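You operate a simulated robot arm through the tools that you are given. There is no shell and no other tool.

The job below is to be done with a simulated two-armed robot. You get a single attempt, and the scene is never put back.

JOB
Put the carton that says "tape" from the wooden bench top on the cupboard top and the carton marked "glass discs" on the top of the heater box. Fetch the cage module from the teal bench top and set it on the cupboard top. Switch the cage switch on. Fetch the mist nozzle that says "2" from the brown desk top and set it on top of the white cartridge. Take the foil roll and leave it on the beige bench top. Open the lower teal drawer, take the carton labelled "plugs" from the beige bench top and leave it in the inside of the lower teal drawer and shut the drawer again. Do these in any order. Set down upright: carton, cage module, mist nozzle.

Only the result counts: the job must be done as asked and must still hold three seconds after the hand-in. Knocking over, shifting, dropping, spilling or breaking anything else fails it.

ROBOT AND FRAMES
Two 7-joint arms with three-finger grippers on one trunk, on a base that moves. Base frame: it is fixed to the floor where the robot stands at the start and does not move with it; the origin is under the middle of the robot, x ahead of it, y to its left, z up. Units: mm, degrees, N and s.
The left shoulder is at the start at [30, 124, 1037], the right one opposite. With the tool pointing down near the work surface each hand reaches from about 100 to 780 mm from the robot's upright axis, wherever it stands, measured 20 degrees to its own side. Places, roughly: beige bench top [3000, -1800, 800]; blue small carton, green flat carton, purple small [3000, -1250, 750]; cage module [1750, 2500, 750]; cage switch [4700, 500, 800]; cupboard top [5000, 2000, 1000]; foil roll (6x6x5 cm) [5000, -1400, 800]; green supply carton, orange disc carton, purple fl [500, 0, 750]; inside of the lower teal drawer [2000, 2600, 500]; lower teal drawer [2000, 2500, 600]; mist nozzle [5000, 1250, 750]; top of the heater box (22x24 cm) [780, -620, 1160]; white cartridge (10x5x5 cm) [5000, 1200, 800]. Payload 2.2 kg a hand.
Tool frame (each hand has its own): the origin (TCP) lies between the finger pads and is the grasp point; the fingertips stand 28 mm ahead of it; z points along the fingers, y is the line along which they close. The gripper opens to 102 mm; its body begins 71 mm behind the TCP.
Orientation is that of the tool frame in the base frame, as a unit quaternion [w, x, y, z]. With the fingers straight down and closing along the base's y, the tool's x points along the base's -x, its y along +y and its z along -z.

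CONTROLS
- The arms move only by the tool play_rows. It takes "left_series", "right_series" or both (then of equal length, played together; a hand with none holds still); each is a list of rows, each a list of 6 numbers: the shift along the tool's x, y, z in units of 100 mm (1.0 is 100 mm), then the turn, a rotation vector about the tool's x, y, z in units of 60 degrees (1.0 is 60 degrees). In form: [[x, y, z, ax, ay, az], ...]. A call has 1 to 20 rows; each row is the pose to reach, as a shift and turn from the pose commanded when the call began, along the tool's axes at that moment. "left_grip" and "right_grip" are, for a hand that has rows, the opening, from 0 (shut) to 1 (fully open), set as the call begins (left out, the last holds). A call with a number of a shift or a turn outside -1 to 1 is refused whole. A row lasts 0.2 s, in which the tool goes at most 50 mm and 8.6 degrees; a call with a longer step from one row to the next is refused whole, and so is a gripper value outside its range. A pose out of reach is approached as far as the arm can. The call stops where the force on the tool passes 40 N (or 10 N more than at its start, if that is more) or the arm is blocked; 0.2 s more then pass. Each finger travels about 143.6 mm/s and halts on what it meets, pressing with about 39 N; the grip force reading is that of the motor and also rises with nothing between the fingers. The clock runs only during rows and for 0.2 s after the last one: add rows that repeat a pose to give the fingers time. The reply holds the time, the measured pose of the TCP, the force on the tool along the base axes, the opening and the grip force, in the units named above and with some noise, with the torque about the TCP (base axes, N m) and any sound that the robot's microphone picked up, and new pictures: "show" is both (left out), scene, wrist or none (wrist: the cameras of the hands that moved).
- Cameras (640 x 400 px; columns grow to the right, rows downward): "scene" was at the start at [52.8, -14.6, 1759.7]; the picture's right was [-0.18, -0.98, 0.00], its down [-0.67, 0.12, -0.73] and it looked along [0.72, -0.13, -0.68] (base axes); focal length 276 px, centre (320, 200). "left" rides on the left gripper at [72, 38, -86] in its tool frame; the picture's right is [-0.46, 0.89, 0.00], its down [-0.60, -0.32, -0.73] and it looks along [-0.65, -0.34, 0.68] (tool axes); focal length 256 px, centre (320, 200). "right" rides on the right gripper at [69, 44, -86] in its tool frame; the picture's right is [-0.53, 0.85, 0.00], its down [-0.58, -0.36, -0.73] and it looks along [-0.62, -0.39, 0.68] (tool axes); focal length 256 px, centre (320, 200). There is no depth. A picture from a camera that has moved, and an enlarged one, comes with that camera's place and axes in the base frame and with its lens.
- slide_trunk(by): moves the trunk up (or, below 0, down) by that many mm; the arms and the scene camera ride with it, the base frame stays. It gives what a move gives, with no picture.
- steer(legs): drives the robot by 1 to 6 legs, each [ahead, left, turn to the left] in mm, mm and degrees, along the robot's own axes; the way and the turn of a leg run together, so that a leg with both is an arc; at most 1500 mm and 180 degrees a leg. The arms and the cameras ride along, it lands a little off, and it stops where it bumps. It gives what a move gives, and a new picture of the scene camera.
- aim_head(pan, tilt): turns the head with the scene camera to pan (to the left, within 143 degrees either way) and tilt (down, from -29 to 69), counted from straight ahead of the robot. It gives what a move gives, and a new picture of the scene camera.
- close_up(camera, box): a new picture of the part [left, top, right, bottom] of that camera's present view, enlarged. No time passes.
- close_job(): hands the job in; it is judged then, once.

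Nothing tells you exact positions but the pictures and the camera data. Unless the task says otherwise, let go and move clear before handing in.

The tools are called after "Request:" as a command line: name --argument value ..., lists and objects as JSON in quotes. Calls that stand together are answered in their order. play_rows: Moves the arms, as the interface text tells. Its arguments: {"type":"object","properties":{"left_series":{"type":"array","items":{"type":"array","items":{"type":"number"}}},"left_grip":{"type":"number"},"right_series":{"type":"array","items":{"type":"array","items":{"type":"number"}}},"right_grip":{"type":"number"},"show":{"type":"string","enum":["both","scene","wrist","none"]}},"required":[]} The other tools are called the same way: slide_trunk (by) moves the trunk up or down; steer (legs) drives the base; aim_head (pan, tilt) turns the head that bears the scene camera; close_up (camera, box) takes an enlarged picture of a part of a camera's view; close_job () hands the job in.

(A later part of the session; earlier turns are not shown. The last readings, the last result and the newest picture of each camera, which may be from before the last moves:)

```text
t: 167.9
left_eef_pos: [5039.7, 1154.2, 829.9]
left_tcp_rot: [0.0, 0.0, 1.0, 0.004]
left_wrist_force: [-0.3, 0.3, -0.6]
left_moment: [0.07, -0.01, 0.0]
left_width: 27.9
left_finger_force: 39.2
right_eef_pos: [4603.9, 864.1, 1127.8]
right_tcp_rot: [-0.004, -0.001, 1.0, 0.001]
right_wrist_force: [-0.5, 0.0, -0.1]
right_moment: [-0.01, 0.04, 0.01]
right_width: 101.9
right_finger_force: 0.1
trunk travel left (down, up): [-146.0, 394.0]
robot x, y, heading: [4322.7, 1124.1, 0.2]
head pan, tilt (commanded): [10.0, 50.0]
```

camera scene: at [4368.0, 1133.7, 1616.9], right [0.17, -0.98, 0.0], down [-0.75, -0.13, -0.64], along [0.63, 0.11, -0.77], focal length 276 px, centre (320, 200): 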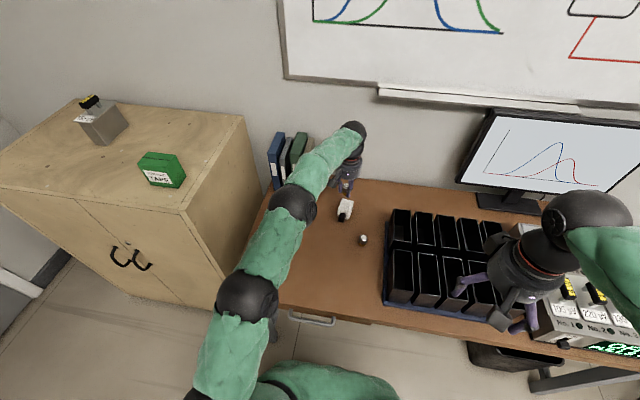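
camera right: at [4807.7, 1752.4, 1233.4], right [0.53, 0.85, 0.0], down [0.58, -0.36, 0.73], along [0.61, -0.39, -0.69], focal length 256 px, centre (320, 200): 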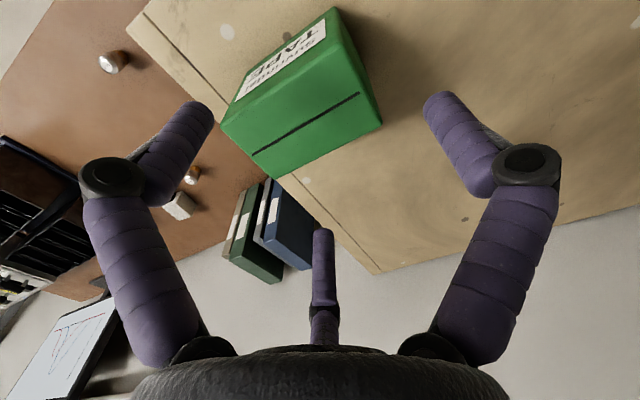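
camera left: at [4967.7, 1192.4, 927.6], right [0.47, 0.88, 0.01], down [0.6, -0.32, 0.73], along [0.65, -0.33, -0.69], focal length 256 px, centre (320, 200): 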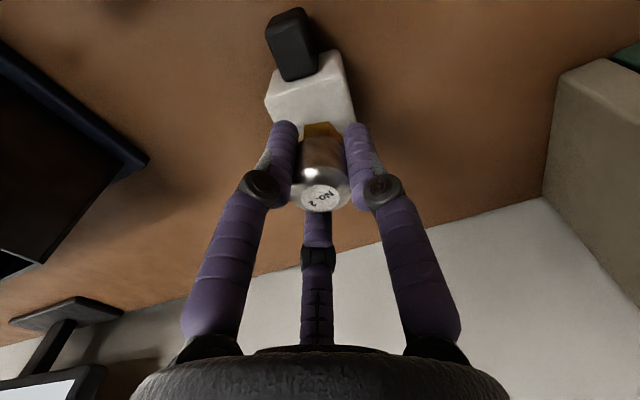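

Request:
play_rows --left_series '[[0, 0, 0.015, 0, 0, 0], [0, 0, 0.03, 0, 0, 0], [0, 0, 0.03, 0, 0, 0]]' --show "none"

Request:
close_up --camera "left" --box '[230, 40, 410, 220]'

Request:
close_up --camera "scene" --box '[320, 175, 370, 225]'

```text
t: 168.7
left_eef_pos: [5039.6, 1154.3, 826.5]
left_tcp_rot: [0.0, -0.001, 1.0, 0.004]
left_wrist_force: [-0.3, -0.8, -1.2]
left_moment: [-0.02, 0.0, 0.0]
left_width: 27.3
left_finger_force: 38.5
right_eef_pos: [4604.2, 862.6, 1128.1]
right_tcp_rot: [-0.004, -0.001, 1.0, 0.001]
right_wrist_force: [0.5, 0.3, 0.3]
right_moment: [0.0, 0.0, 0.03]
right_width: 101.8
right_finger_force: 0.1
trunk travel left (down, up): [-146.0, 394.0]
robot x, y, heading: [4323.5, 1119.4, 0.2]
head pan, tilt (commanded): [10.0, 50.0]
```

```text
2.22 times, centred on (320, 130) of left
camera zoom: at [4968.6, 1191.8, 914.3], right [0.47, 0.89, 0.01], down [0.6, -0.32, 0.73], along [0.65, -0.33, -0.69], focal length 569 px, centre (320, 356)
```

zoom: 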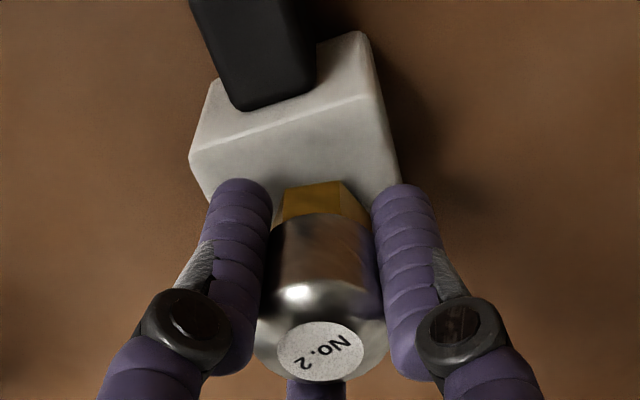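

```text
8.00 times, centred on (345, 200) of scene
camera zoom: at [4368.0, 1133.7, 1616.9], right [0.17, -0.98, 0.0], down [-0.75, -0.13, -0.64], along [0.63, 0.11, -0.77], focal length 2209 px, centre (120, 200)
```

zoom: 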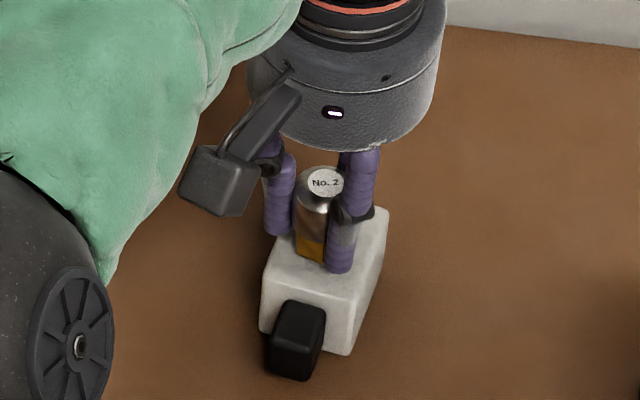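

Request:
play_rows --left_series '[[0, 0, 0.015, 0, 0, 0], [0, 0, 0.03, 0, 0, 0], [0, 0, 0.03, 0, 0, 0]]' --show "none"

Request:
play_rows --left_series '[[0, 0, 0.01, 0, 0, 0], [0, 0, 0.02, 0, 0, 0], [0, 0, 0.02, 0, 0, 0]]' --show "none"

```text
t: 169.5
left_eef_pos: [5040.7, 1154.6, 826.5]
left_tcp_rot: [0.0, 0.0, 1.0, 0.005]
left_wrist_force: [-0.3, 0.7, -0.6]
left_moment: [0.01, 0.01, 0.0]
left_width: 27.2
left_finger_force: 39.6
right_eef_pos: [4603.4, 862.9, 1126.5]
right_tcp_rot: [-0.003, -0.001, 1.0, 0.002]
right_wrist_force: [0.5, 0.3, -0.8]
right_moment: [0.02, 0.01, 0.0]
right_width: 102.1
right_finger_force: 0.0
trunk travel left (down, up): [-146.0, 394.0]
robot x, y, heading: [4319.0, 1115.1, -0.3]
head pan, tilt (commanded): [10.0, 50.0]
```

```text
t: 170.3
left_eef_pos: [5042.2, 1155.1, 824.8]
left_tcp_rot: [0.002, 0.0, 1.0, 0.005]
left_wrist_force: [-1.0, 0.4, 9.9]
left_moment: [-0.05, 0.13, 0.0]
left_width: 27.1
left_finger_force: 38.6
right_eef_pos: [4603.1, 862.8, 1126.8]
right_tcp_rot: [-0.003, -0.001, 1.0, 0.001]
right_wrist_force: [-0.7, -1.0, 0.0]
right_moment: [0.02, 0.02, -0.03]
right_width: 101.9
right_finger_force: 0.0
trunk travel left (down, up): [-146.0, 394.0]
robot x, y, heading: [4321.4, 1120.3, -0.1]
head pan, tilt (commanded): [10.0, 50.0]
```

The nozzle touches the cartridge top (10 N). I open the fingers partly and lift straight up.

Request:
play_rows --left_series '[[0, 0, 0, 0, 0, 0], [0, 0, 0, 0, 0, 0], [0, 0, 0, 0, 0, 0], [0, 0, -0.1, 0, 0, 0], [0, 0, -0.3, 0, 0, 0], [0, 0, -0.55, 0, 0, 0], [0, 0, -0.8, 0, 0, 0], [0, 0, -1.0, 0, 0, 0]]' --left_grip 0.75 --show "both"

Request:
close_up --camera "left" --box '[230, 0, 410, 150]'

Request:
close_up --camera "scene" --box '[320, 175, 370, 225]'

```text
t: 172.1
left_eef_pos: [5041.0, 1151.4, 921.8]
left_tcp_rot: [0.0, 0.0, 1.0, 0.004]
left_wrist_force: [0.5, 0.3, 0.0]
left_moment: [0.01, 0.0, -0.02]
left_width: 76.5
left_finger_force: 0.2
right_eef_pos: [4603.2, 863.4, 1127.1]
right_tcp_rot: [-0.004, -0.001, 1.0, 0.001]
right_wrist_force: [1.4, 0.1, -0.1]
right_moment: [0.0, 0.0, 0.0]
right_width: 101.9
right_finger_force: 0.1
trunk travel left (down, up): [-146.0, 394.0]
robot x, y, heading: [4318.1, 1117.9, -0.0]
head pan, tilt (commanded): [10.0, 50.0]
camera scene: at [4367.7, 1133.6, 1616.9], right [0.17, -0.98, 0.0], down [-0.75, -0.13, -0.64], along [0.63, 0.11, -0.77], focal length 276 px, centre (320, 200)
camera left: at [4969.5, 1190.3, 1009.3], right [0.47, 0.88, 0.01], down [0.6, -0.32, 0.73], along [0.65, -0.33, -0.69], focal length 256 px, centre (320, 200)
```

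scene: 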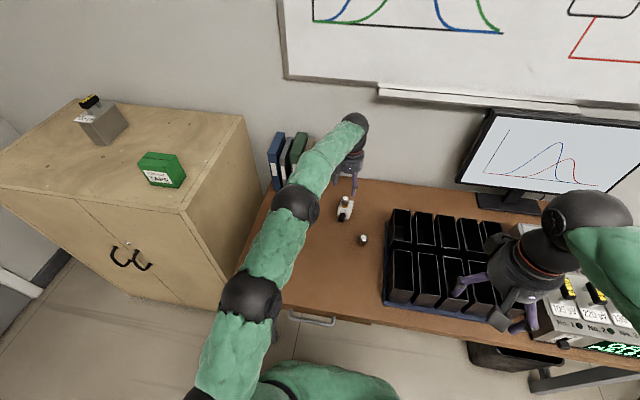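
left: 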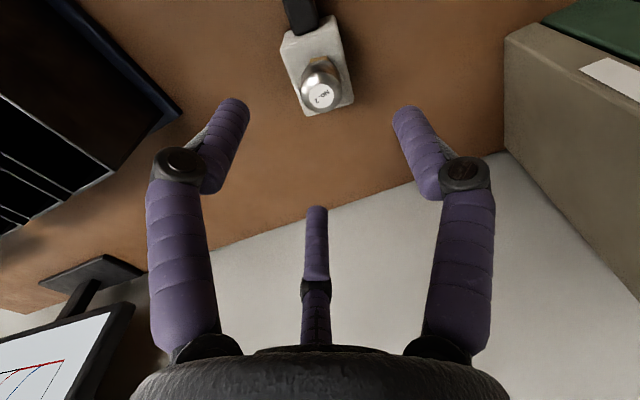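

```text
2.67 times, centred on (320, 75) of left
camera zoom: at [4969.5, 1190.3, 1009.3], right [0.47, 0.88, 0.01], down [0.6, -0.32, 0.73], along [0.65, -0.33, -0.69], focal length 683 px, centre (320, 533)
```

zoom: 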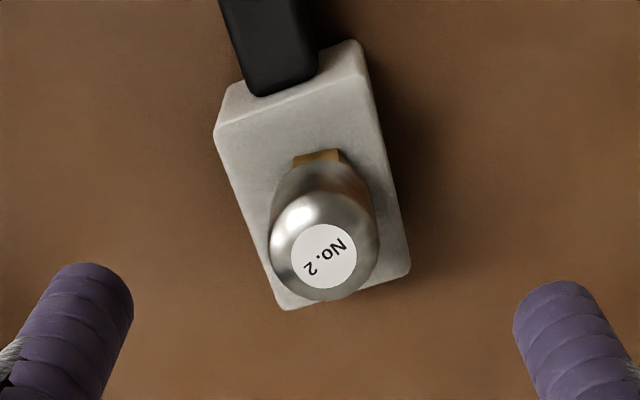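

```text
8.00 times, centred on (345, 200) of scene
camera zoom: at [4367.7, 1133.6, 1616.9], right [0.17, -0.98, 0.0], down [-0.75, -0.13, -0.64], along [0.63, 0.11, -0.77], focal length 2209 px, centre (120, 200)
```

zoom: 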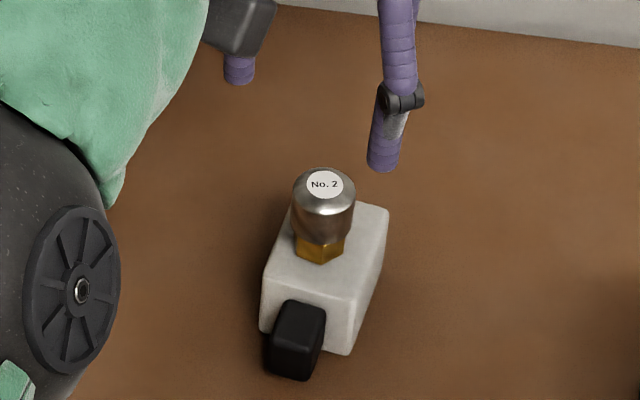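

Nozzle 2 stands upright on the cartridge. Next is the cage switch on the unit at the right end of this desk, so I raise the trunk, back off and move right to see it.

Request:
slide_trunk --by 250

Request:
steer --legs '[[-200, 0, 0], [0, -500, 0]]'

Request:
aim_head --pan 0 --tilt 45

Request:
close_up --camera "scene" --box '[230, 170, 470, 350]'

```text
t: 174.6
left_eef_pos: [5040.6, 1152.3, 1171.0]
left_tcp_rot: [0.0, 0.0, 1.0, 0.004]
left_wrist_force: [-0.3, -0.6, -0.5]
left_moment: [0.0, 0.03, 0.0]
left_width: 76.5
left_finger_force: 0.1
right_eef_pos: [4604.0, 863.3, 1377.0]
right_tcp_rot: [-0.003, -0.001, 1.0, 0.0]
right_wrist_force: [0.2, -0.9, -0.1]
right_moment: [0.01, 0.02, 0.03]
right_width: 101.7
right_finger_force: 0.1
trunk travel left (down, up): [-396.0, 144.0]
robot x, y, heading: [4321.4, 1122.2, -0.0]
head pan, tilt (commanded): [10.0, 50.0]
```

```text
t: 178.8
left_eef_pos: [4838.0, 650.9, 1171.0]
left_tcp_rot: [0.0, 0.006, 1.0, 0.005]
left_wrist_force: [0.1, -0.5, -0.1]
left_moment: [0.0, -0.01, 0.01]
left_width: 76.6
left_finger_force: 0.1
right_eef_pos: [4396.7, 366.0, 1376.3]
right_tcp_rot: [-0.002, 0.003, 1.0, 0.001]
right_wrist_force: [-0.4, -1.1, -0.2]
right_moment: [0.03, -0.03, 0.0]
right_width: 102.2
right_finger_force: 0.0
trunk travel left (down, up): [-396.0, 144.0]
robot x, y, heading: [4117.3, 625.9, -0.8]
head pan, tilt (commanded): [10.0, 50.0]
camera scene: at [4164.8, 639.4, 1866.9], right [0.16, -0.99, 0.0], down [-0.76, -0.12, -0.64], along [0.63, 0.1, -0.77], focal length 276 px, centre (320, 200)
```

scene: 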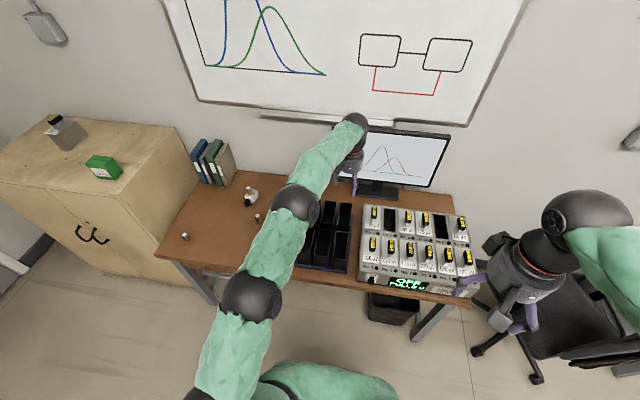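

```text
t: 179.5
left_eef_pos: [4838.2, 651.3, 1172.3]
left_tcp_rot: [0.0, 0.006, 1.0, 0.004]
left_wrist_force: [0.4, -0.6, 0.4]
left_moment: [-0.01, -0.02, 0.04]
left_width: 76.6
left_finger_force: 0.1
right_eef_pos: [4398.4, 366.6, 1376.6]
right_tcp_rot: [-0.004, 0.005, 1.0, 0.001]
right_wrist_force: [-0.6, 0.1, -0.4]
right_moment: [0.01, 0.02, 0.0]
right_width: 102.1
right_finger_force: 0.0
trunk travel left (down, up): [-396.0, 144.0]
robot x, y, heading: [4118.9, 628.6, -0.7]
head pan, tilt (commanded): [0.0, 45.0]
camera scene: at [4170.0, 626.8, 1873.8], right [-0.01, -1.0, 0.0], down [-0.71, 0.01, -0.71], along [0.71, -0.01, -0.71], focal length 276 px, centre (320, 200)
```

scene: 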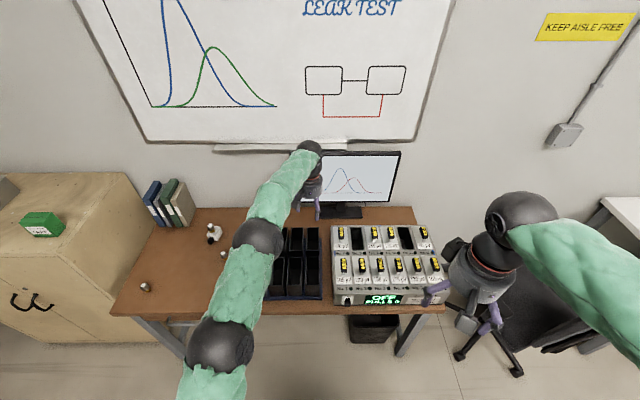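

```text
2.22 times, centred on (350, 260) of scene
camera zoom: at [4170.0, 626.8, 1873.8], right [-0.01, -1.0, 0.0], down [-0.71, 0.01, -0.71], along [0.71, -0.01, -0.71], focal length 614 px, centre (253, 67)
```

zoom: 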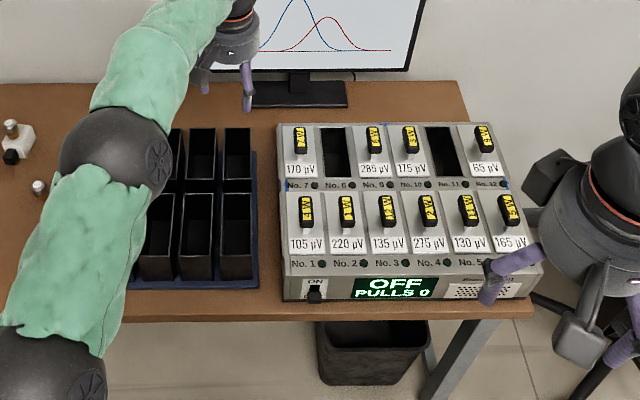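

Request:
close_up --camera "scene" --box '[325, 275, 425, 325]'

Request:
close_up --camera "scene" --box '[330, 285, 370, 315]'

Request:
close_up --camera "left" --box '[0, 0, 640, 400]'

```text
6.40 times, centred on (375, 300) of scene
camera zoom: at [4170.0, 626.8, 1873.8], right [-0.01, -1.0, 0.0], down [-0.71, 0.01, -0.71], along [0.71, -0.01, -0.71], focal length 1767 px, centre (-32, -440)
```

zoom: 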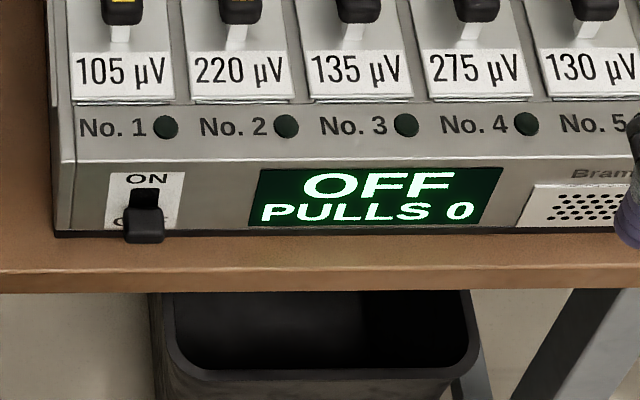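

```text
13.33 times, centred on (350, 300) of scene
camera zoom: at [4170.0, 626.8, 1873.8], right [-0.01, -1.0, 0.0], down [-0.71, 0.01, -0.71], along [0.71, -0.01, -0.71], focal length 3682 px, centre (-80, -1133)
```

zoom: 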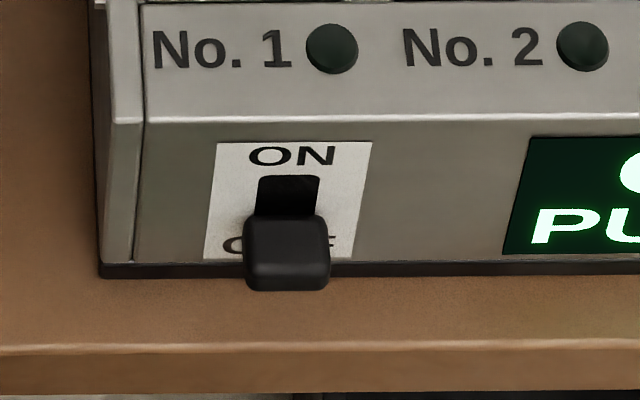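

```text
1.00 times, centred on (320, 200) of left (not enlarged: the box is as wide or as high as the picture)
camera zoom: at [4767.1, 690.2, 1259.2], right [0.48, 0.88, 0.01], down [0.6, -0.33, 0.73], along [0.64, -0.34, -0.68], focal length 256 px, centre (320, 200)
```

zoom: 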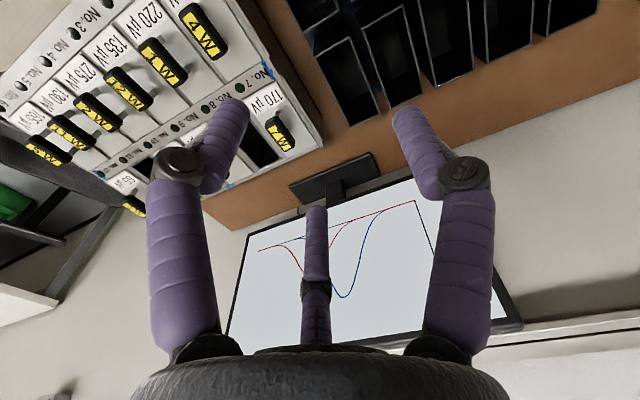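

The cage switch is a black lever on the unit's front panel near (4655, 509, 785), down at OFF with ON above. I'll use the right hand pointing forward with the thumb up to cradle the lever and lift it. First I turn the right hand in free air.

Request:
play_rows --right_series '[[0, 0, 0, -0.0824, -0.0824, 0.0824], [0, 0, 0, -0.1648, -0.1648, 0.1648], [0, 0, 0, -0.2472, -0.2472, 0.2472], [0, 0, 0, -0.3296, -0.3296, 0.3296], [0, 0, 0, -0.412, -0.412, 0.412], [0, 0, 0, -0.4944, -0.4944, 0.4944], [0, 0, 0, -0.577, -0.577, 0.577]]' --show "none"

Request:
play_rows --right_series '[[0, 0, 0, -0.0824, -0.0824, 0.0824], [0, 0, 0, -0.1648, -0.1648, 0.1648], [0, 0, 0, -0.2472, -0.2472, 0.2472], [0, 0, 0, -0.3296, -0.3296, 0.3296], [0, 0, 0, -0.412, -0.412, 0.412], [0, 0, 0, -0.4944, -0.4944, 0.4944], [0, 0, 0, -0.577, -0.577, 0.577]]' --show "both"

```text
t: 181.1
left_eef_pos: [4837.9, 652.0, 1172.3]
left_tcp_rot: [0.0, 0.007, 1.0, 0.004]
left_wrist_force: [-0.6, 0.7, -0.3]
left_moment: [0.0, -0.01, 0.02]
left_width: 76.9
left_finger_force: 0.2
right_eef_pos: [4399.0, 366.9, 1376.7]
right_tcp_rot: [0.287, 0.294, 0.865, 0.287]
right_wrist_force: [0.1, 0.5, -0.3]
right_moment: [-0.02, 0.01, -0.01]
right_width: 101.9
right_finger_force: 0.1
trunk travel left (down, up): [-396.0, 144.0]
robot x, y, heading: [4118.8, 623.6, -0.7]
head pan, tilt (commanded): [0.0, 45.0]
```

```text
t: 182.2
left_eef_pos: [4837.1, 652.7, 1173.0]
left_tcp_rot: [0.0, 0.006, 1.0, 0.004]
left_wrist_force: [0.5, -0.1, -0.1]
left_moment: [-0.02, 0.01, 0.02]
left_width: 76.1
left_finger_force: 0.0
right_eef_pos: [4404.2, 418.3, 1388.6]
right_tcp_rot: [0.4, 0.365, 0.68, 0.494]
right_wrist_force: [0.0, -0.4, 0.4]
right_moment: [-0.05, -0.03, 0.01]
right_width: 102.2
right_finger_force: 0.1
trunk travel left (down, up): [-396.0, 144.0]
robot x, y, heading: [4117.8, 630.0, -0.7]
head pan, tilt (commanded): [0.0, 45.0]
stopped in row 5 (right hand): the arm was blocked; the commanded pose is now the measured one
camera scene: at [4169.2, 627.9, 1873.8], right [-0.01, -1.0, 0.0], down [-0.71, 0.01, -0.71], along [0.71, -0.01, -0.71], focal length 276 px, centre (320, 200)
camera right: at [4301.1, 456.8, 1434.6], right [0.31, -0.27, 0.91], down [-0.46, -0.88, -0.11], along [0.83, -0.39, -0.39], focal length 256 px, centre (320, 200)
```

scene: 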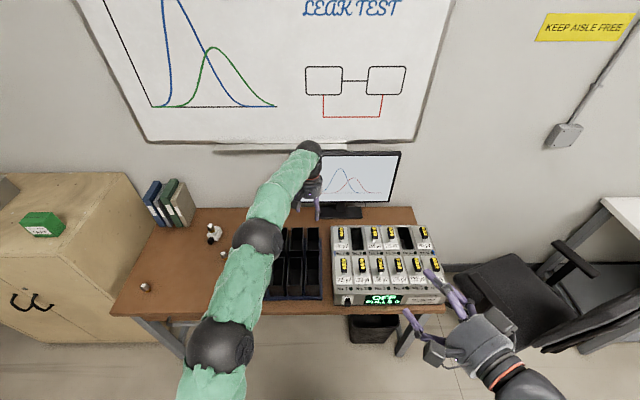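
right: 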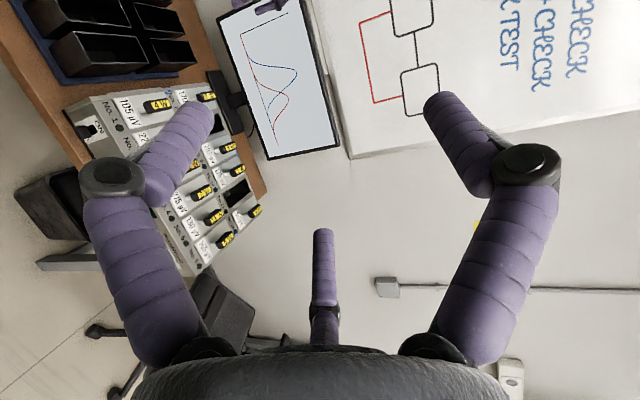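

The hand is already nearly forward (thumb up). I extend it forward while finishing the turn, and raise and pull back the left hand so it keeps clear of the bins and cage.

Request:
play_rows --left_series '[[0.2, 0, -0.2, 0, 0, 0], [0.4, 0, -0.4, 0, 0, 0], [0.6, 0, -0.6, 0, 0, 0], [0.8, 0, -0.8, 0, 0, 0], [1.0, 0, -1.0, 0, 0, 0]]' --right_series '[[0.06, -0.1, 0.32, 0, 0, 0], [0.12, -0.2, 0.63, 0, 0, 0], [0.183, -0.295, 0.946, -0.05, -0.13, 0.07], [0.183, -0.295, 0.946, -0.1, -0.26, 0.14], [0.183, -0.295, 0.946, -0.146, -0.38, 0.21]]' --show "both"

```text
refused: row 3 steps farther than a row can; nothing moved
```

Request:
play_rows --left_series '[[0.2, 0, -0.2, 0, 0, 0], [0.4, 0, -0.4, 0, 0, 0], [0.6, 0, -0.6, 0, 0, 0], [0.8, 0, -0.8, 0, 0, 0], [1.0, 0, -1.0, 0, 0, 0], [1.0, 0, -1.0, 0, 0, 0]]' --right_series '[[0.06, -0.1, 0.32, 0, 0, 0], [0.12, -0.2, 0.63, 0, 0, 0], [0.183, -0.295, 0.946, -0.04, -0.1, 0.05], [0.183, -0.295, 0.946, -0.075, -0.2, 0.105], [0.183, -0.295, 0.946, -0.11, -0.3, 0.16], [0.183, -0.295, 0.946, -0.146, -0.396, 0.214]]' --show "both"

```text
t: 183.8
left_eef_pos: [4737.2, 650.2, 1272.4]
left_tcp_rot: [-0.001, 0.006, 1.0, 0.005]
left_wrist_force: [-0.8, -0.3, 0.1]
left_moment: [0.02, -0.04, 0.0]
left_width: 76.5
left_finger_force: 0.0
right_eef_pos: [4481.6, 407.1, 1364.4]
right_tcp_rot: [0.526, 0.484, 0.478, 0.51]
right_wrist_force: [-0.3, 0.4, 0.8]
right_moment: [0.01, 0.04, 0.0]
right_width: 102.1
right_finger_force: 0.1
right hand out of reach, approached as far as the arm can: row 5, 6
trunk travel left (down, up): [-396.0, 144.0]
robot x, y, heading: [4114.2, 629.2, -0.6]
head pan, tilt (commanded): [0.0, 45.0]
stopped in row 6 (right hand): the arm was blocked; the commanded pose is now the measured one
camera scene: at [4169.7, 626.0, 1873.8], right [-0.01, -1.0, 0.0], down [-0.71, 0.01, -0.71], along [0.71, -0.01, -0.71], focal length 276 px, centre (320, 200)
camera right: at [4392.7, 477.2, 1400.1], right [-0.07, -0.52, 0.85], down [-0.72, -0.56, -0.41], along [0.69, -0.64, -0.33], focal length 256 px, centre (320, 200)
camera left: at [4666.0, 688.6, 1360.7], right [0.47, 0.88, 0.01], down [0.6, -0.33, 0.73], along [0.64, -0.34, -0.69], focal length 256 px, centre (320, 200)
```

scene: 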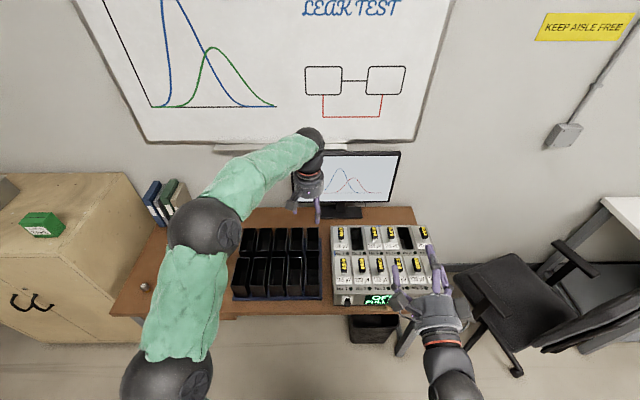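
right: 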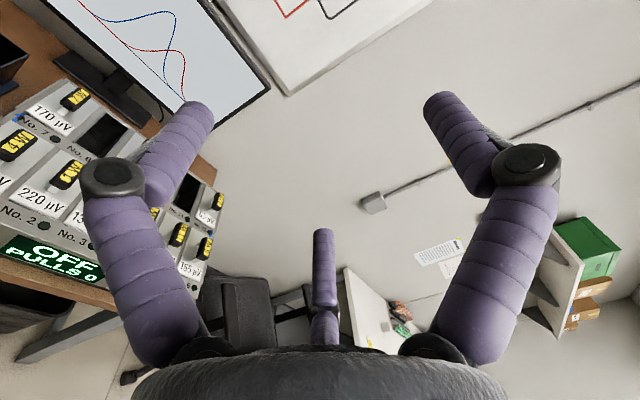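
left: 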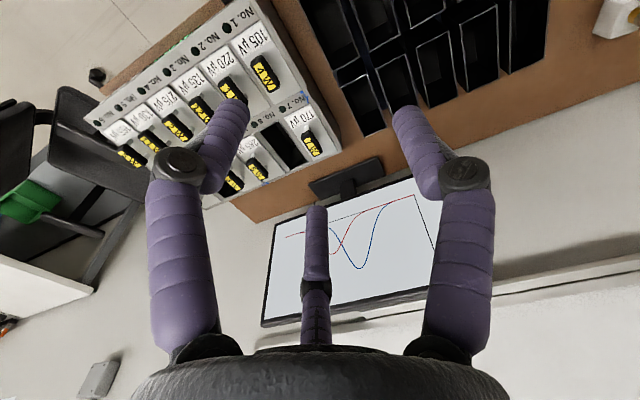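

The right hand now points forward with its thumb up. I shift it in line with the switch and pull the left hand farther back and up, then lower the trunk.

Request:
play_rows --left_series '[[0.33, 0, -0.33, 0, 0, 0], [0.66, 0, -0.66, 0, 0, 0], [0.98, 0, -0.98, 0, 0, 0], [0.98, 0, -0.98, 0, 0, 0]]' --right_series '[[0.32, -0.1, 0.12, 0, 0, 0], [0.64, -0.2, 0.24, 0, 0, 0], [0.96, -0.318, 0.356, 0, 0, 0], [0.96, -0.318, 0.356, 0, 0, 0]]' --show "none"

Request:
slide_trunk --by -300

Request:
aim_head --pan -10 --tilt 50

Request:
close_up --camera "right" --box '[0, 0, 640, 400]'

```text
t: 184.8
left_eef_pos: [4641.0, 649.7, 1370.3]
left_tcp_rot: [-0.001, 0.005, 1.0, 0.004]
left_wrist_force: [0.7, 0.1, 0.3]
left_moment: [0.01, 0.0, -0.01]
left_width: 76.5
left_finger_force: 0.1
right_eef_pos: [4503.8, 408.3, 1342.1]
right_tcp_rot: [0.535, 0.478, 0.471, 0.513]
right_wrist_force: [-0.7, 0.1, 0.0]
right_moment: [-0.01, -0.01, 0.01]
right_width: 102.2
right_finger_force: 0.1
right hand out of reach, approached as far as the arm can: row 1, 2, 3, 4
trunk travel left (down, up): [-396.0, 144.0]
robot x, y, heading: [4117.9, 624.3, -0.6]
head pan, tilt (commanded): [0.0, 45.0]
```

```text
t: 187.8
left_eef_pos: [4639.4, 649.4, 1070.9]
left_tcp_rot: [0.0, 0.005, 1.0, 0.005]
left_wrist_force: [0.3, -0.6, 0.0]
left_moment: [0.01, 0.02, 0.0]
left_width: 76.3
left_finger_force: 0.1
right_eef_pos: [4502.1, 409.3, 1043.2]
right_tcp_rot: [0.535, 0.478, 0.471, 0.513]
right_wrist_force: [0.2, 1.3, 0.2]
right_moment: [0.01, 0.0, 0.0]
right_width: 102.2
right_finger_force: 0.0
trunk travel left (down, up): [-96.0, 444.0]
robot x, y, heading: [4117.8, 624.7, -0.6]
head pan, tilt (commanded): [0.0, 45.0]
```

```text
t: 188.5
left_eef_pos: [4639.0, 649.1, 1070.4]
left_tcp_rot: [0.0, 0.005, 1.0, 0.004]
left_wrist_force: [0.8, -0.1, 0.3]
left_moment: [0.02, 0.03, -0.01]
left_width: 76.5
left_finger_force: 0.1
right_eef_pos: [4502.4, 408.0, 1043.0]
right_tcp_rot: [0.534, 0.478, 0.472, 0.513]
right_wrist_force: [0.7, 0.4, -0.5]
right_moment: [0.0, 0.02, -0.03]
right_width: 102.0
right_finger_force: 0.1
trunk travel left (down, up): [-96.0, 444.0]
robot x, y, heading: [4117.6, 624.8, -0.8]
head pan, tilt (commanded): [-10.0, 50.0]
camera scene: at [4164.3, 613.4, 1566.9], right [-0.18, -0.98, 0.0], down [-0.75, 0.14, -0.64], along [0.63, -0.12, -0.77], focal length 276 px, centre (320, 200)
```

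scene: 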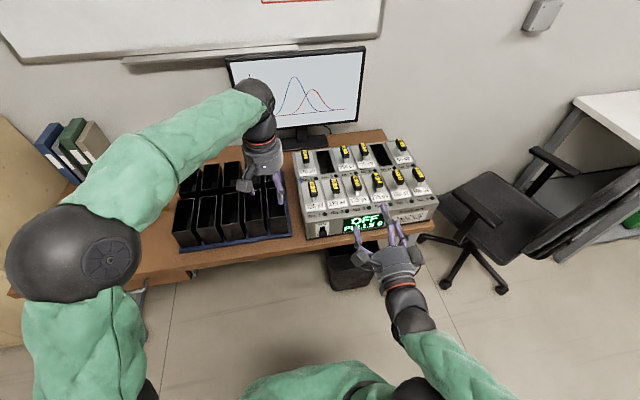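

```text
1.00 times, centred on (320, 200) of right (not enlarged: the box is as wide or as high as the picture)
camera zoom: at [4414.2, 480.2, 1076.2], right [-0.1, -0.52, 0.85], down [-0.71, -0.56, -0.43], along [0.7, -0.64, -0.31], focal length 256 px, centre (320, 200)
```

zoom: 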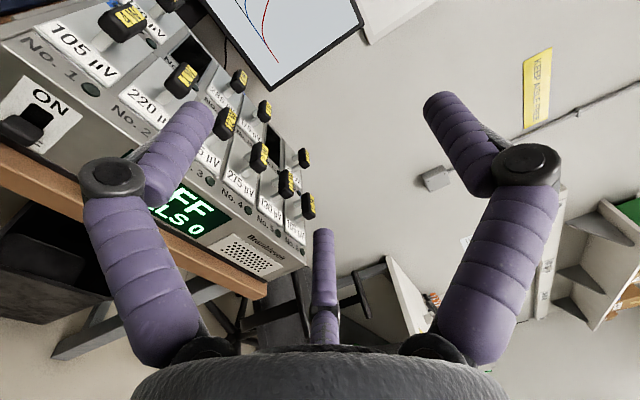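

Request:
close_up --camera "right" --box '[0, 70, 120, 190]'

Request:
close_up --camera "scene" --box '[295, 200, 375, 260]'

```text
3.33 times, centred on (60, 130) of right
camera zoom: at [4414.2, 480.2, 1076.2], right [-0.1, -0.52, 0.85], down [-0.71, -0.56, -0.43], along [0.7, -0.64, -0.31], focal length 853 px, centre (1187, 433)
```

zoom: 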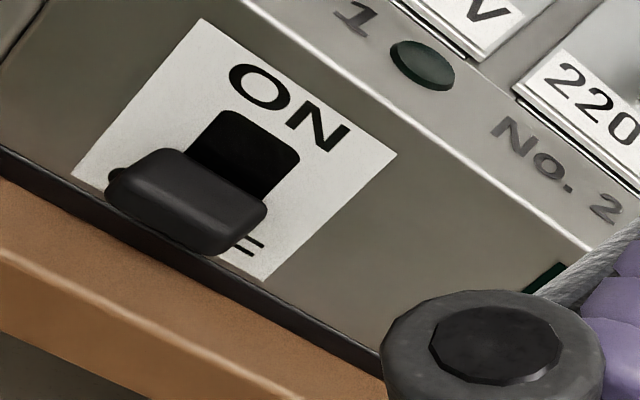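

```text
6.67 times, centred on (335, 230) of scene
camera zoom: at [4164.3, 613.4, 1566.9], right [-0.18, -0.98, 0.0], down [-0.75, 0.14, -0.64], along [0.63, -0.12, -0.77], focal length 1841 px, centre (220, 0)
```

zoom: 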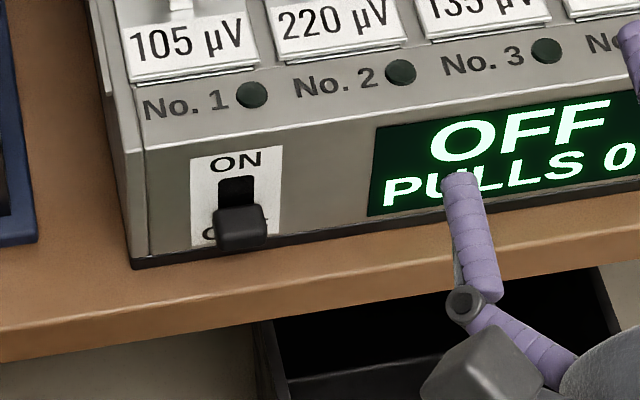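

The lever block is about x 4650-4672, y 497-522, z 765-790; the panel plane is x≈4672. The arm can't shift left in this pose, so I drive the robot 100 mm left, level the hand, and partly close it.

Request:
steer --legs '[[0, 100, 0.7]]'

Request:
play_rows --right_series '[[0, -0.25, 0, 0.03, 0, 0], [0, -0.5, 0, 0.06, 0, 0], [0, -0.75, 0, 0.09, 0, 0], [0, -0.98, 0, 0.09, 0, 0], [0, -0.98, 0, 0.09, 0, 0]]' --right_grip 0.47 --show "both"

```text
t: 189.7
left_eef_pos: [4639.8, 758.0, 1071.8]
left_tcp_rot: [0.001, 0.0, 1.0, 0.004]
left_wrist_force: [-0.1, 0.4, -1.3]
left_moment: [-0.07, -0.02, -0.05]
left_width: 76.3
left_finger_force: 0.2
right_eef_pos: [4505.0, 514.7, 1041.9]
right_tcp_rot: [0.532, 0.475, 0.475, 0.516]
right_wrist_force: [0.6, 1.0, 0.6]
right_moment: [0.01, -0.02, -0.05]
right_width: 102.0
right_finger_force: 0.1
trunk travel left (down, up): [-96.0, 444.0]
robot x, y, heading: [4116.6, 727.2, -0.2]
head pan, tilt (commanded): [-10.0, 50.0]
camera scene: at [4165.1, 716.6, 1566.9], right [-0.17, -0.98, 0.0], down [-0.75, 0.13, -0.64], along [0.63, -0.11, -0.77], focal length 276 px, centre (320, 200)
```

scene: 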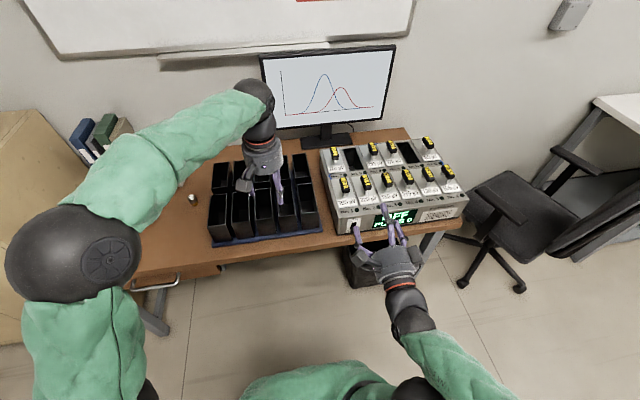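

```text
t: 190.9
left_eef_pos: [4638.6, 754.7, 1071.3]
left_tcp_rot: [0.0, 0.001, 1.0, 0.004]
left_wrist_force: [-0.2, -0.4, 0.2]
left_moment: [-0.02, -0.01, 0.01]
left_width: 76.7
left_finger_force: 0.0
right_eef_pos: [4514.7, 513.6, 942.7]
right_tcp_rot: [0.509, 0.499, 0.498, 0.494]
right_wrist_force: [0.3, -1.1, -0.3]
right_moment: [0.0, -0.04, 0.0]
right_width: 47.8
right_finger_force: 0.1
trunk travel left (down, up): [-96.0, 444.0]
robot x, y, heading: [4117.8, 729.5, -0.1]
head pan, tilt (commanded): [-10.0, 50.0]
camera scene: at [4164.9, 714.7, 1566.9], right [-0.17, -0.98, 0.0], down [-0.75, 0.13, -0.64], along [0.63, -0.11, -0.77], focal length 276 px, centre (320, 200)
camera right: at [4429.5, 583.9, 985.4], right [-0.01, -0.52, 0.85], down [-0.74, -0.57, -0.36], along [0.67, -0.64, -0.38], focal length 256 px, centre (320, 200)
```

scene: 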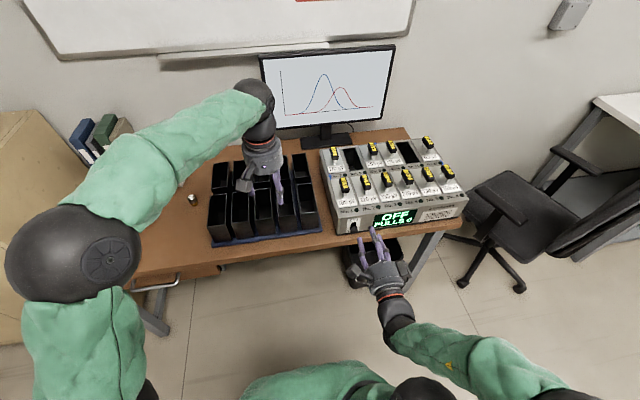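
right: 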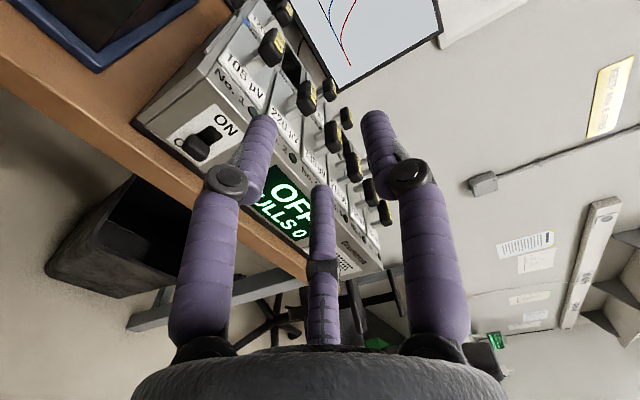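

Request:
slide_trunk --by -64

Request:
play_rows --right_series '[[-0.02, -0.25, 0, 0, 0, 0], [-0.03, -0.5, 0, 0, 0, 0], [-0.04, -0.75, 0, 0, 0, 0], [-0.04, -0.98, 0, 0, 0, 0], [-0.04, -0.98, 0, 0, 0, 0]]' --show "both"

Request:
close_up --camera "right" --box '[140, 40, 440, 240]'

Request:
close_up --camera "scene" --box '[310, 190, 430, 280]'

```text
t: 191.9
left_eef_pos: [4639.0, 757.0, 1008.0]
left_tcp_rot: [0.0, 0.0, 1.0, 0.004]
left_wrist_force: [-0.1, -0.2, -0.4]
left_moment: [0.0, -0.03, -0.02]
left_width: 76.5
left_finger_force: 0.0
right_eef_pos: [4515.3, 511.9, 879.6]
right_tcp_rot: [0.509, 0.5, 0.498, 0.493]
right_wrist_force: [-0.6, 0.1, 0.7]
right_moment: [0.0, 0.0, -0.01]
right_width: 48.0
right_finger_force: 0.1
trunk travel left (down, up): [-32.0, 508.0]
robot x, y, heading: [4117.6, 727.8, -0.1]
head pan, tilt (commanded): [-10.0, 50.0]
```

```text
t: 193.1
left_eef_pos: [4640.3, 757.0, 1005.8]
left_tcp_rot: [0.0, 0.0, 1.0, 0.004]
left_wrist_force: [0.0, 0.3, 0.1]
left_moment: [0.02, -0.03, -0.02]
left_width: 76.8
left_finger_force: 0.0
right_eef_pos: [4516.9, 507.7, 781.8]
right_tcp_rot: [0.509, 0.5, 0.498, 0.493]
right_wrist_force: [-0.2, -0.4, 0.6]
right_moment: [0.02, 0.02, 0.01]
right_width: 47.8
right_finger_force: 0.0
trunk travel left (down, up): [-32.0, 508.0]
robot x, y, heading: [4114.2, 732.5, -0.0]
head pan, tilt (commanded): [-10.0, 50.0]
camera scene: at [4165.1, 714.7, 1502.9], right [-0.17, -0.98, 0.0], down [-0.75, 0.13, -0.64], along [0.63, -0.11, -0.77], focal length 276 px, centre (320, 200)
camera right: at [4430.6, 579.0, 824.5], right [-0.01, -0.52, 0.85], down [-0.74, -0.57, -0.36], along [0.67, -0.64, -0.38], focal length 256 px, centre (320, 200)
```

scene: 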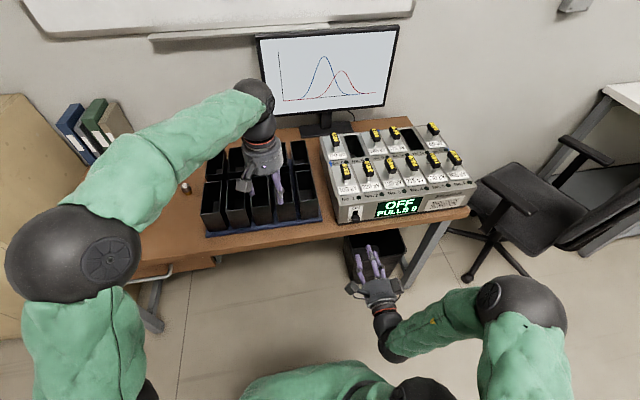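
right: 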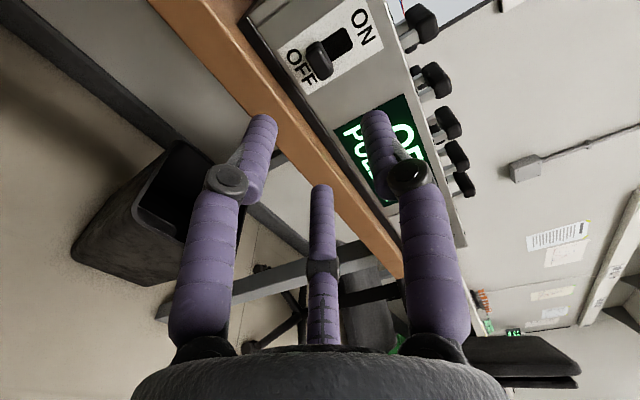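

```text
2.00 times, centred on (290, 140) of right
camera zoom: at [4430.6, 579.0, 824.5], right [-0.01, -0.52, 0.85], down [-0.74, -0.57, -0.36], along [0.67, -0.64, -0.38], focal length 512 px, centre (380, 320)
```

zoom: 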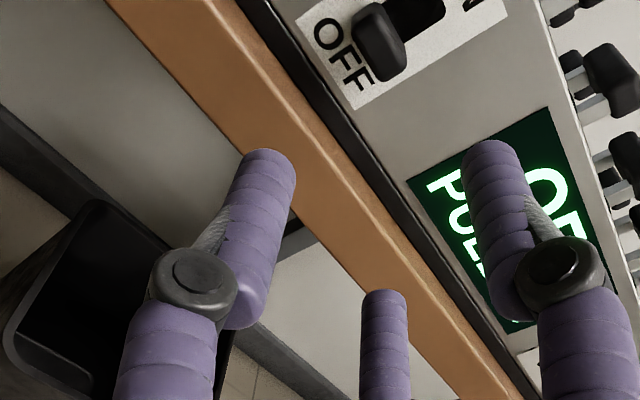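

```text
4.44 times, centred on (370, 235) of scene
camera zoom: at [4165.1, 714.7, 1502.9], right [-0.17, -0.98, 0.0], down [-0.75, 0.13, -0.64], along [0.63, -0.11, -0.77], focal length 1227 px, centre (98, 44)
```

zoom: 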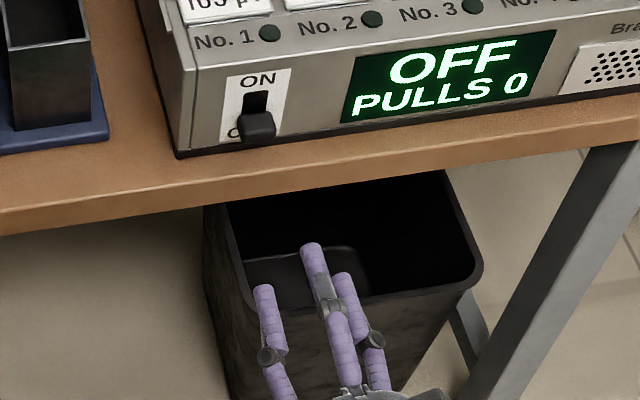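

The view shows the lever centred near z 783 between OFF (765) and ON (818). I raise the hand slightly to z≈788 and move forward toward it.

Request:
play_rows --right_series '[[0.02, 0.06, 0.2, 0, 0, 0], [0.02, 0.06, 0.4, 0, 0, 0], [0.02, 0.06, 0.6, 0, 0, 0], [0.02, 0.06, 0.8, 0, 0, 0], [0.02, 0.06, 0.95, 0, 0, 0], [0.02, 0.06, 0.95, 0, 0, 0]]' --show "wrist"

Request:
close_up --camera "right" --box '[200, 40, 440, 220]'

Request:
close_up --camera "scene" --box '[310, 190, 430, 280]'

```text
t: 194.5
left_eef_pos: [4640.9, 755.9, 1007.6]
left_tcp_rot: [0.0, -0.001, 1.0, 0.004]
left_wrist_force: [0.5, -0.4, 0.5]
left_moment: [-0.03, 0.02, 0.0]
left_width: 76.4
left_finger_force: 0.1
right_eef_pos: [4612.0, 507.1, 787.2]
right_tcp_rot: [0.509, 0.5, 0.498, 0.493]
right_wrist_force: [0.2, -0.1, 0.3]
right_moment: [0.03, -0.01, -0.03]
right_width: 47.8
right_finger_force: 0.1
trunk travel left (down, up): [-32.0, 508.0]
robot x, y, heading: [4117.5, 729.9, -0.1]
head pan, tilt (commanded): [-10.0, 50.0]
camera right: at [4526.0, 577.6, 830.1], right [-0.01, -0.52, 0.85], down [-0.74, -0.57, -0.36], along [0.67, -0.63, -0.38], focal length 256 px, centre (320, 200)
```

right: 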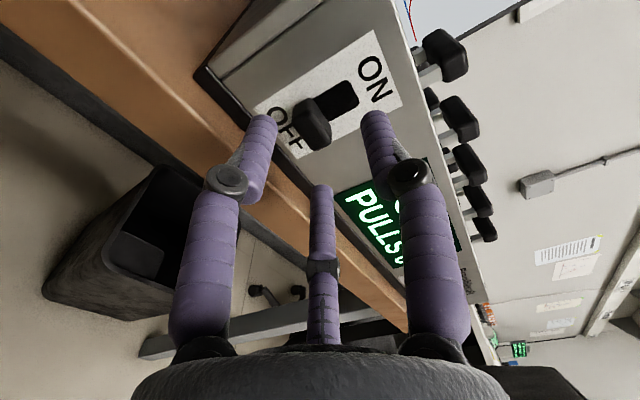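

```text
2.22 times, centred on (320, 130) of right
camera zoom: at [4526.0, 577.6, 830.1], right [-0.01, -0.52, 0.85], down [-0.74, -0.57, -0.36], along [0.67, -0.63, -0.38], focal length 569 px, centre (320, 356)
```

zoom: 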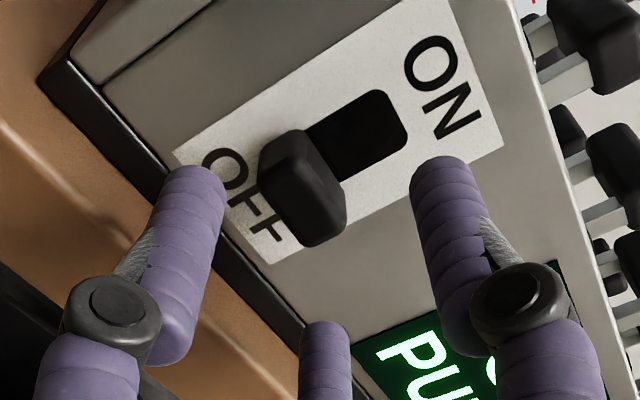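

```text
4.44 times, centred on (370, 235) of scene
camera zoom: at [4165.1, 714.7, 1502.9], right [-0.17, -0.98, 0.0], down [-0.75, 0.13, -0.64], along [0.63, -0.11, -0.77], focal length 1227 px, centre (98, 44)
```

zoom: 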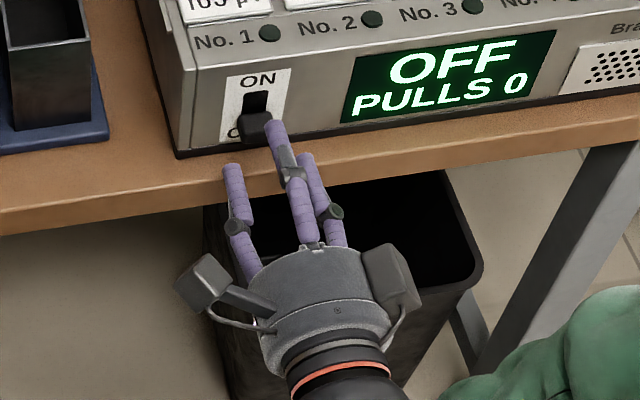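

The lever is right ahead between the lower fingers. I open slightly, centre, and move 26 mm forward.

Request:
play_rows --right_series '[[0.05, 0.05, 0, 0, 0, 0], [0.05, 0.05, 0, 0, 0, 0], [0.05, 0.05, 0.1, 0, 0, 0], [0.05, 0.05, 0.2, 0, 0, 0], [0.05, 0.05, 0.26, 0, 0, 0], [0.05, 0.05, 0.26, 0, 0, 0]]' --right_grip 0.56 --show "wrist"

Request:
close_up --camera "right" --box '[200, 40, 440, 220]'

```text
t: 195.9
left_eef_pos: [4640.0, 756.0, 1006.6]
left_tcp_rot: [0.0, -0.001, 1.0, 0.004]
left_wrist_force: [0.1, 1.0, -0.1]
left_moment: [-0.03, 0.0, 0.04]
left_width: 76.5
left_finger_force: 0.0
right_eef_pos: [4637.9, 511.3, 792.1]
right_tcp_rot: [0.509, 0.5, 0.498, 0.493]
right_wrist_force: [0.4, -0.4, 0.0]
right_moment: [-0.02, 0.0, -0.01]
right_width: 57.2
right_finger_force: 0.0
trunk travel left (down, up): [-32.0, 508.0]
robot x, y, heading: [4120.0, 727.3, 0.1]
head pan, tilt (commanded): [-10.0, 50.0]
camera right: at [4551.7, 582.8, 834.7], right [-0.01, -0.52, 0.85], down [-0.74, -0.57, -0.36], along [0.67, -0.64, -0.38], focal length 256 px, centre (320, 200)
```

right: 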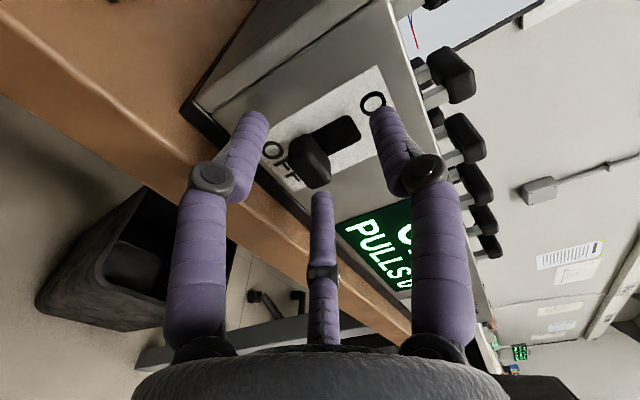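

```text
2.22 times, centred on (320, 130) of right
camera zoom: at [4551.7, 582.8, 834.7], right [-0.01, -0.52, 0.85], down [-0.74, -0.57, -0.36], along [0.67, -0.64, -0.38], focal length 569 px, centre (320, 356)
```

zoom: 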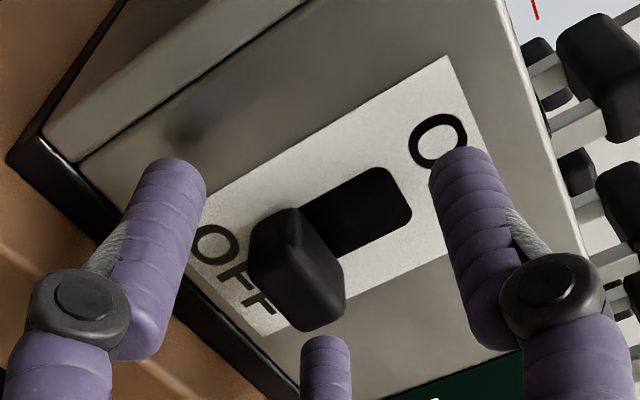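

Request:
play_rows --right_series '[[0, 0, 0, 0, 0, 0], [0, 0, 0, 0, 0, 0], [0, 0, 0, 0, 0, 0], [0, 0, 0, 0, 0, 0]]' --right_grip 0.15 --show "wrist"

Request:
close_up --camera "right" --box '[200, 40, 440, 220]'

```text
t: 196.9
left_eef_pos: [4639.8, 754.9, 1007.9]
left_tcp_rot: [0.0, 0.0, 1.0, 0.006]
left_wrist_force: [0.2, 0.0, 0.2]
left_moment: [0.03, 0.0, 0.02]
left_width: 76.5
left_finger_force: 0.1
right_eef_pos: [4636.6, 510.6, 791.6]
right_tcp_rot: [0.509, 0.501, 0.498, 0.493]
right_wrist_force: [-3.9, -14.9, -2.2]
right_moment: [-0.15, 0.1, -0.35]
right_width: 31.1
right_finger_force: 12.0
trunk travel left (down, up): [-32.0, 508.0]
robot x, y, heading: [4121.1, 725.7, -0.3]
head pan, tilt (commanded): [-10.0, 50.0]
camera right: at [4551.7, 581.0, 834.7], right [-0.01, -0.52, 0.85], down [-0.74, -0.57, -0.36], along [0.67, -0.64, -0.38], focal length 256 px, centre (320, 200)
```

right: 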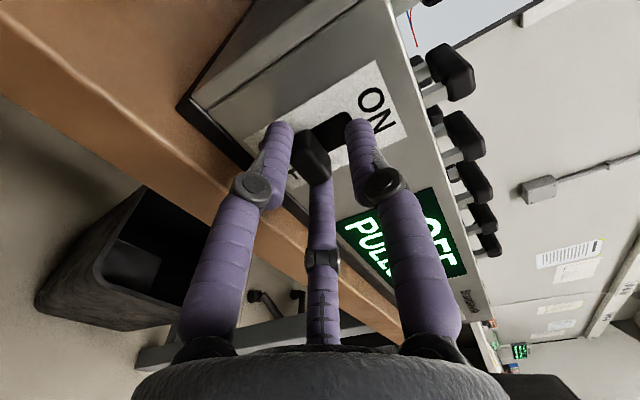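

```text
2.22 times, centred on (320, 130) of right
camera zoom: at [4551.7, 581.0, 834.7], right [-0.01, -0.52, 0.85], down [-0.74, -0.57, -0.36], along [0.67, -0.64, -0.38], focal length 569 px, centre (320, 356)
```

zoom: 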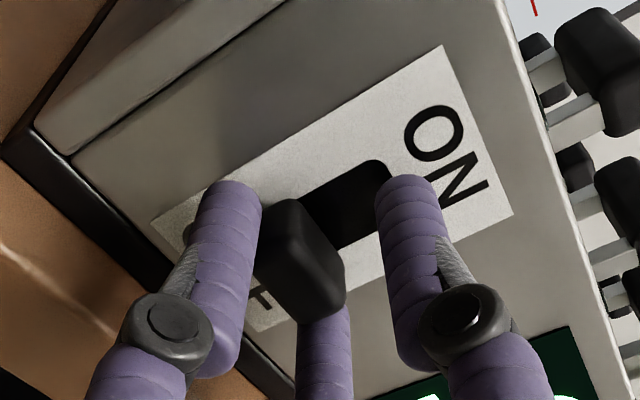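

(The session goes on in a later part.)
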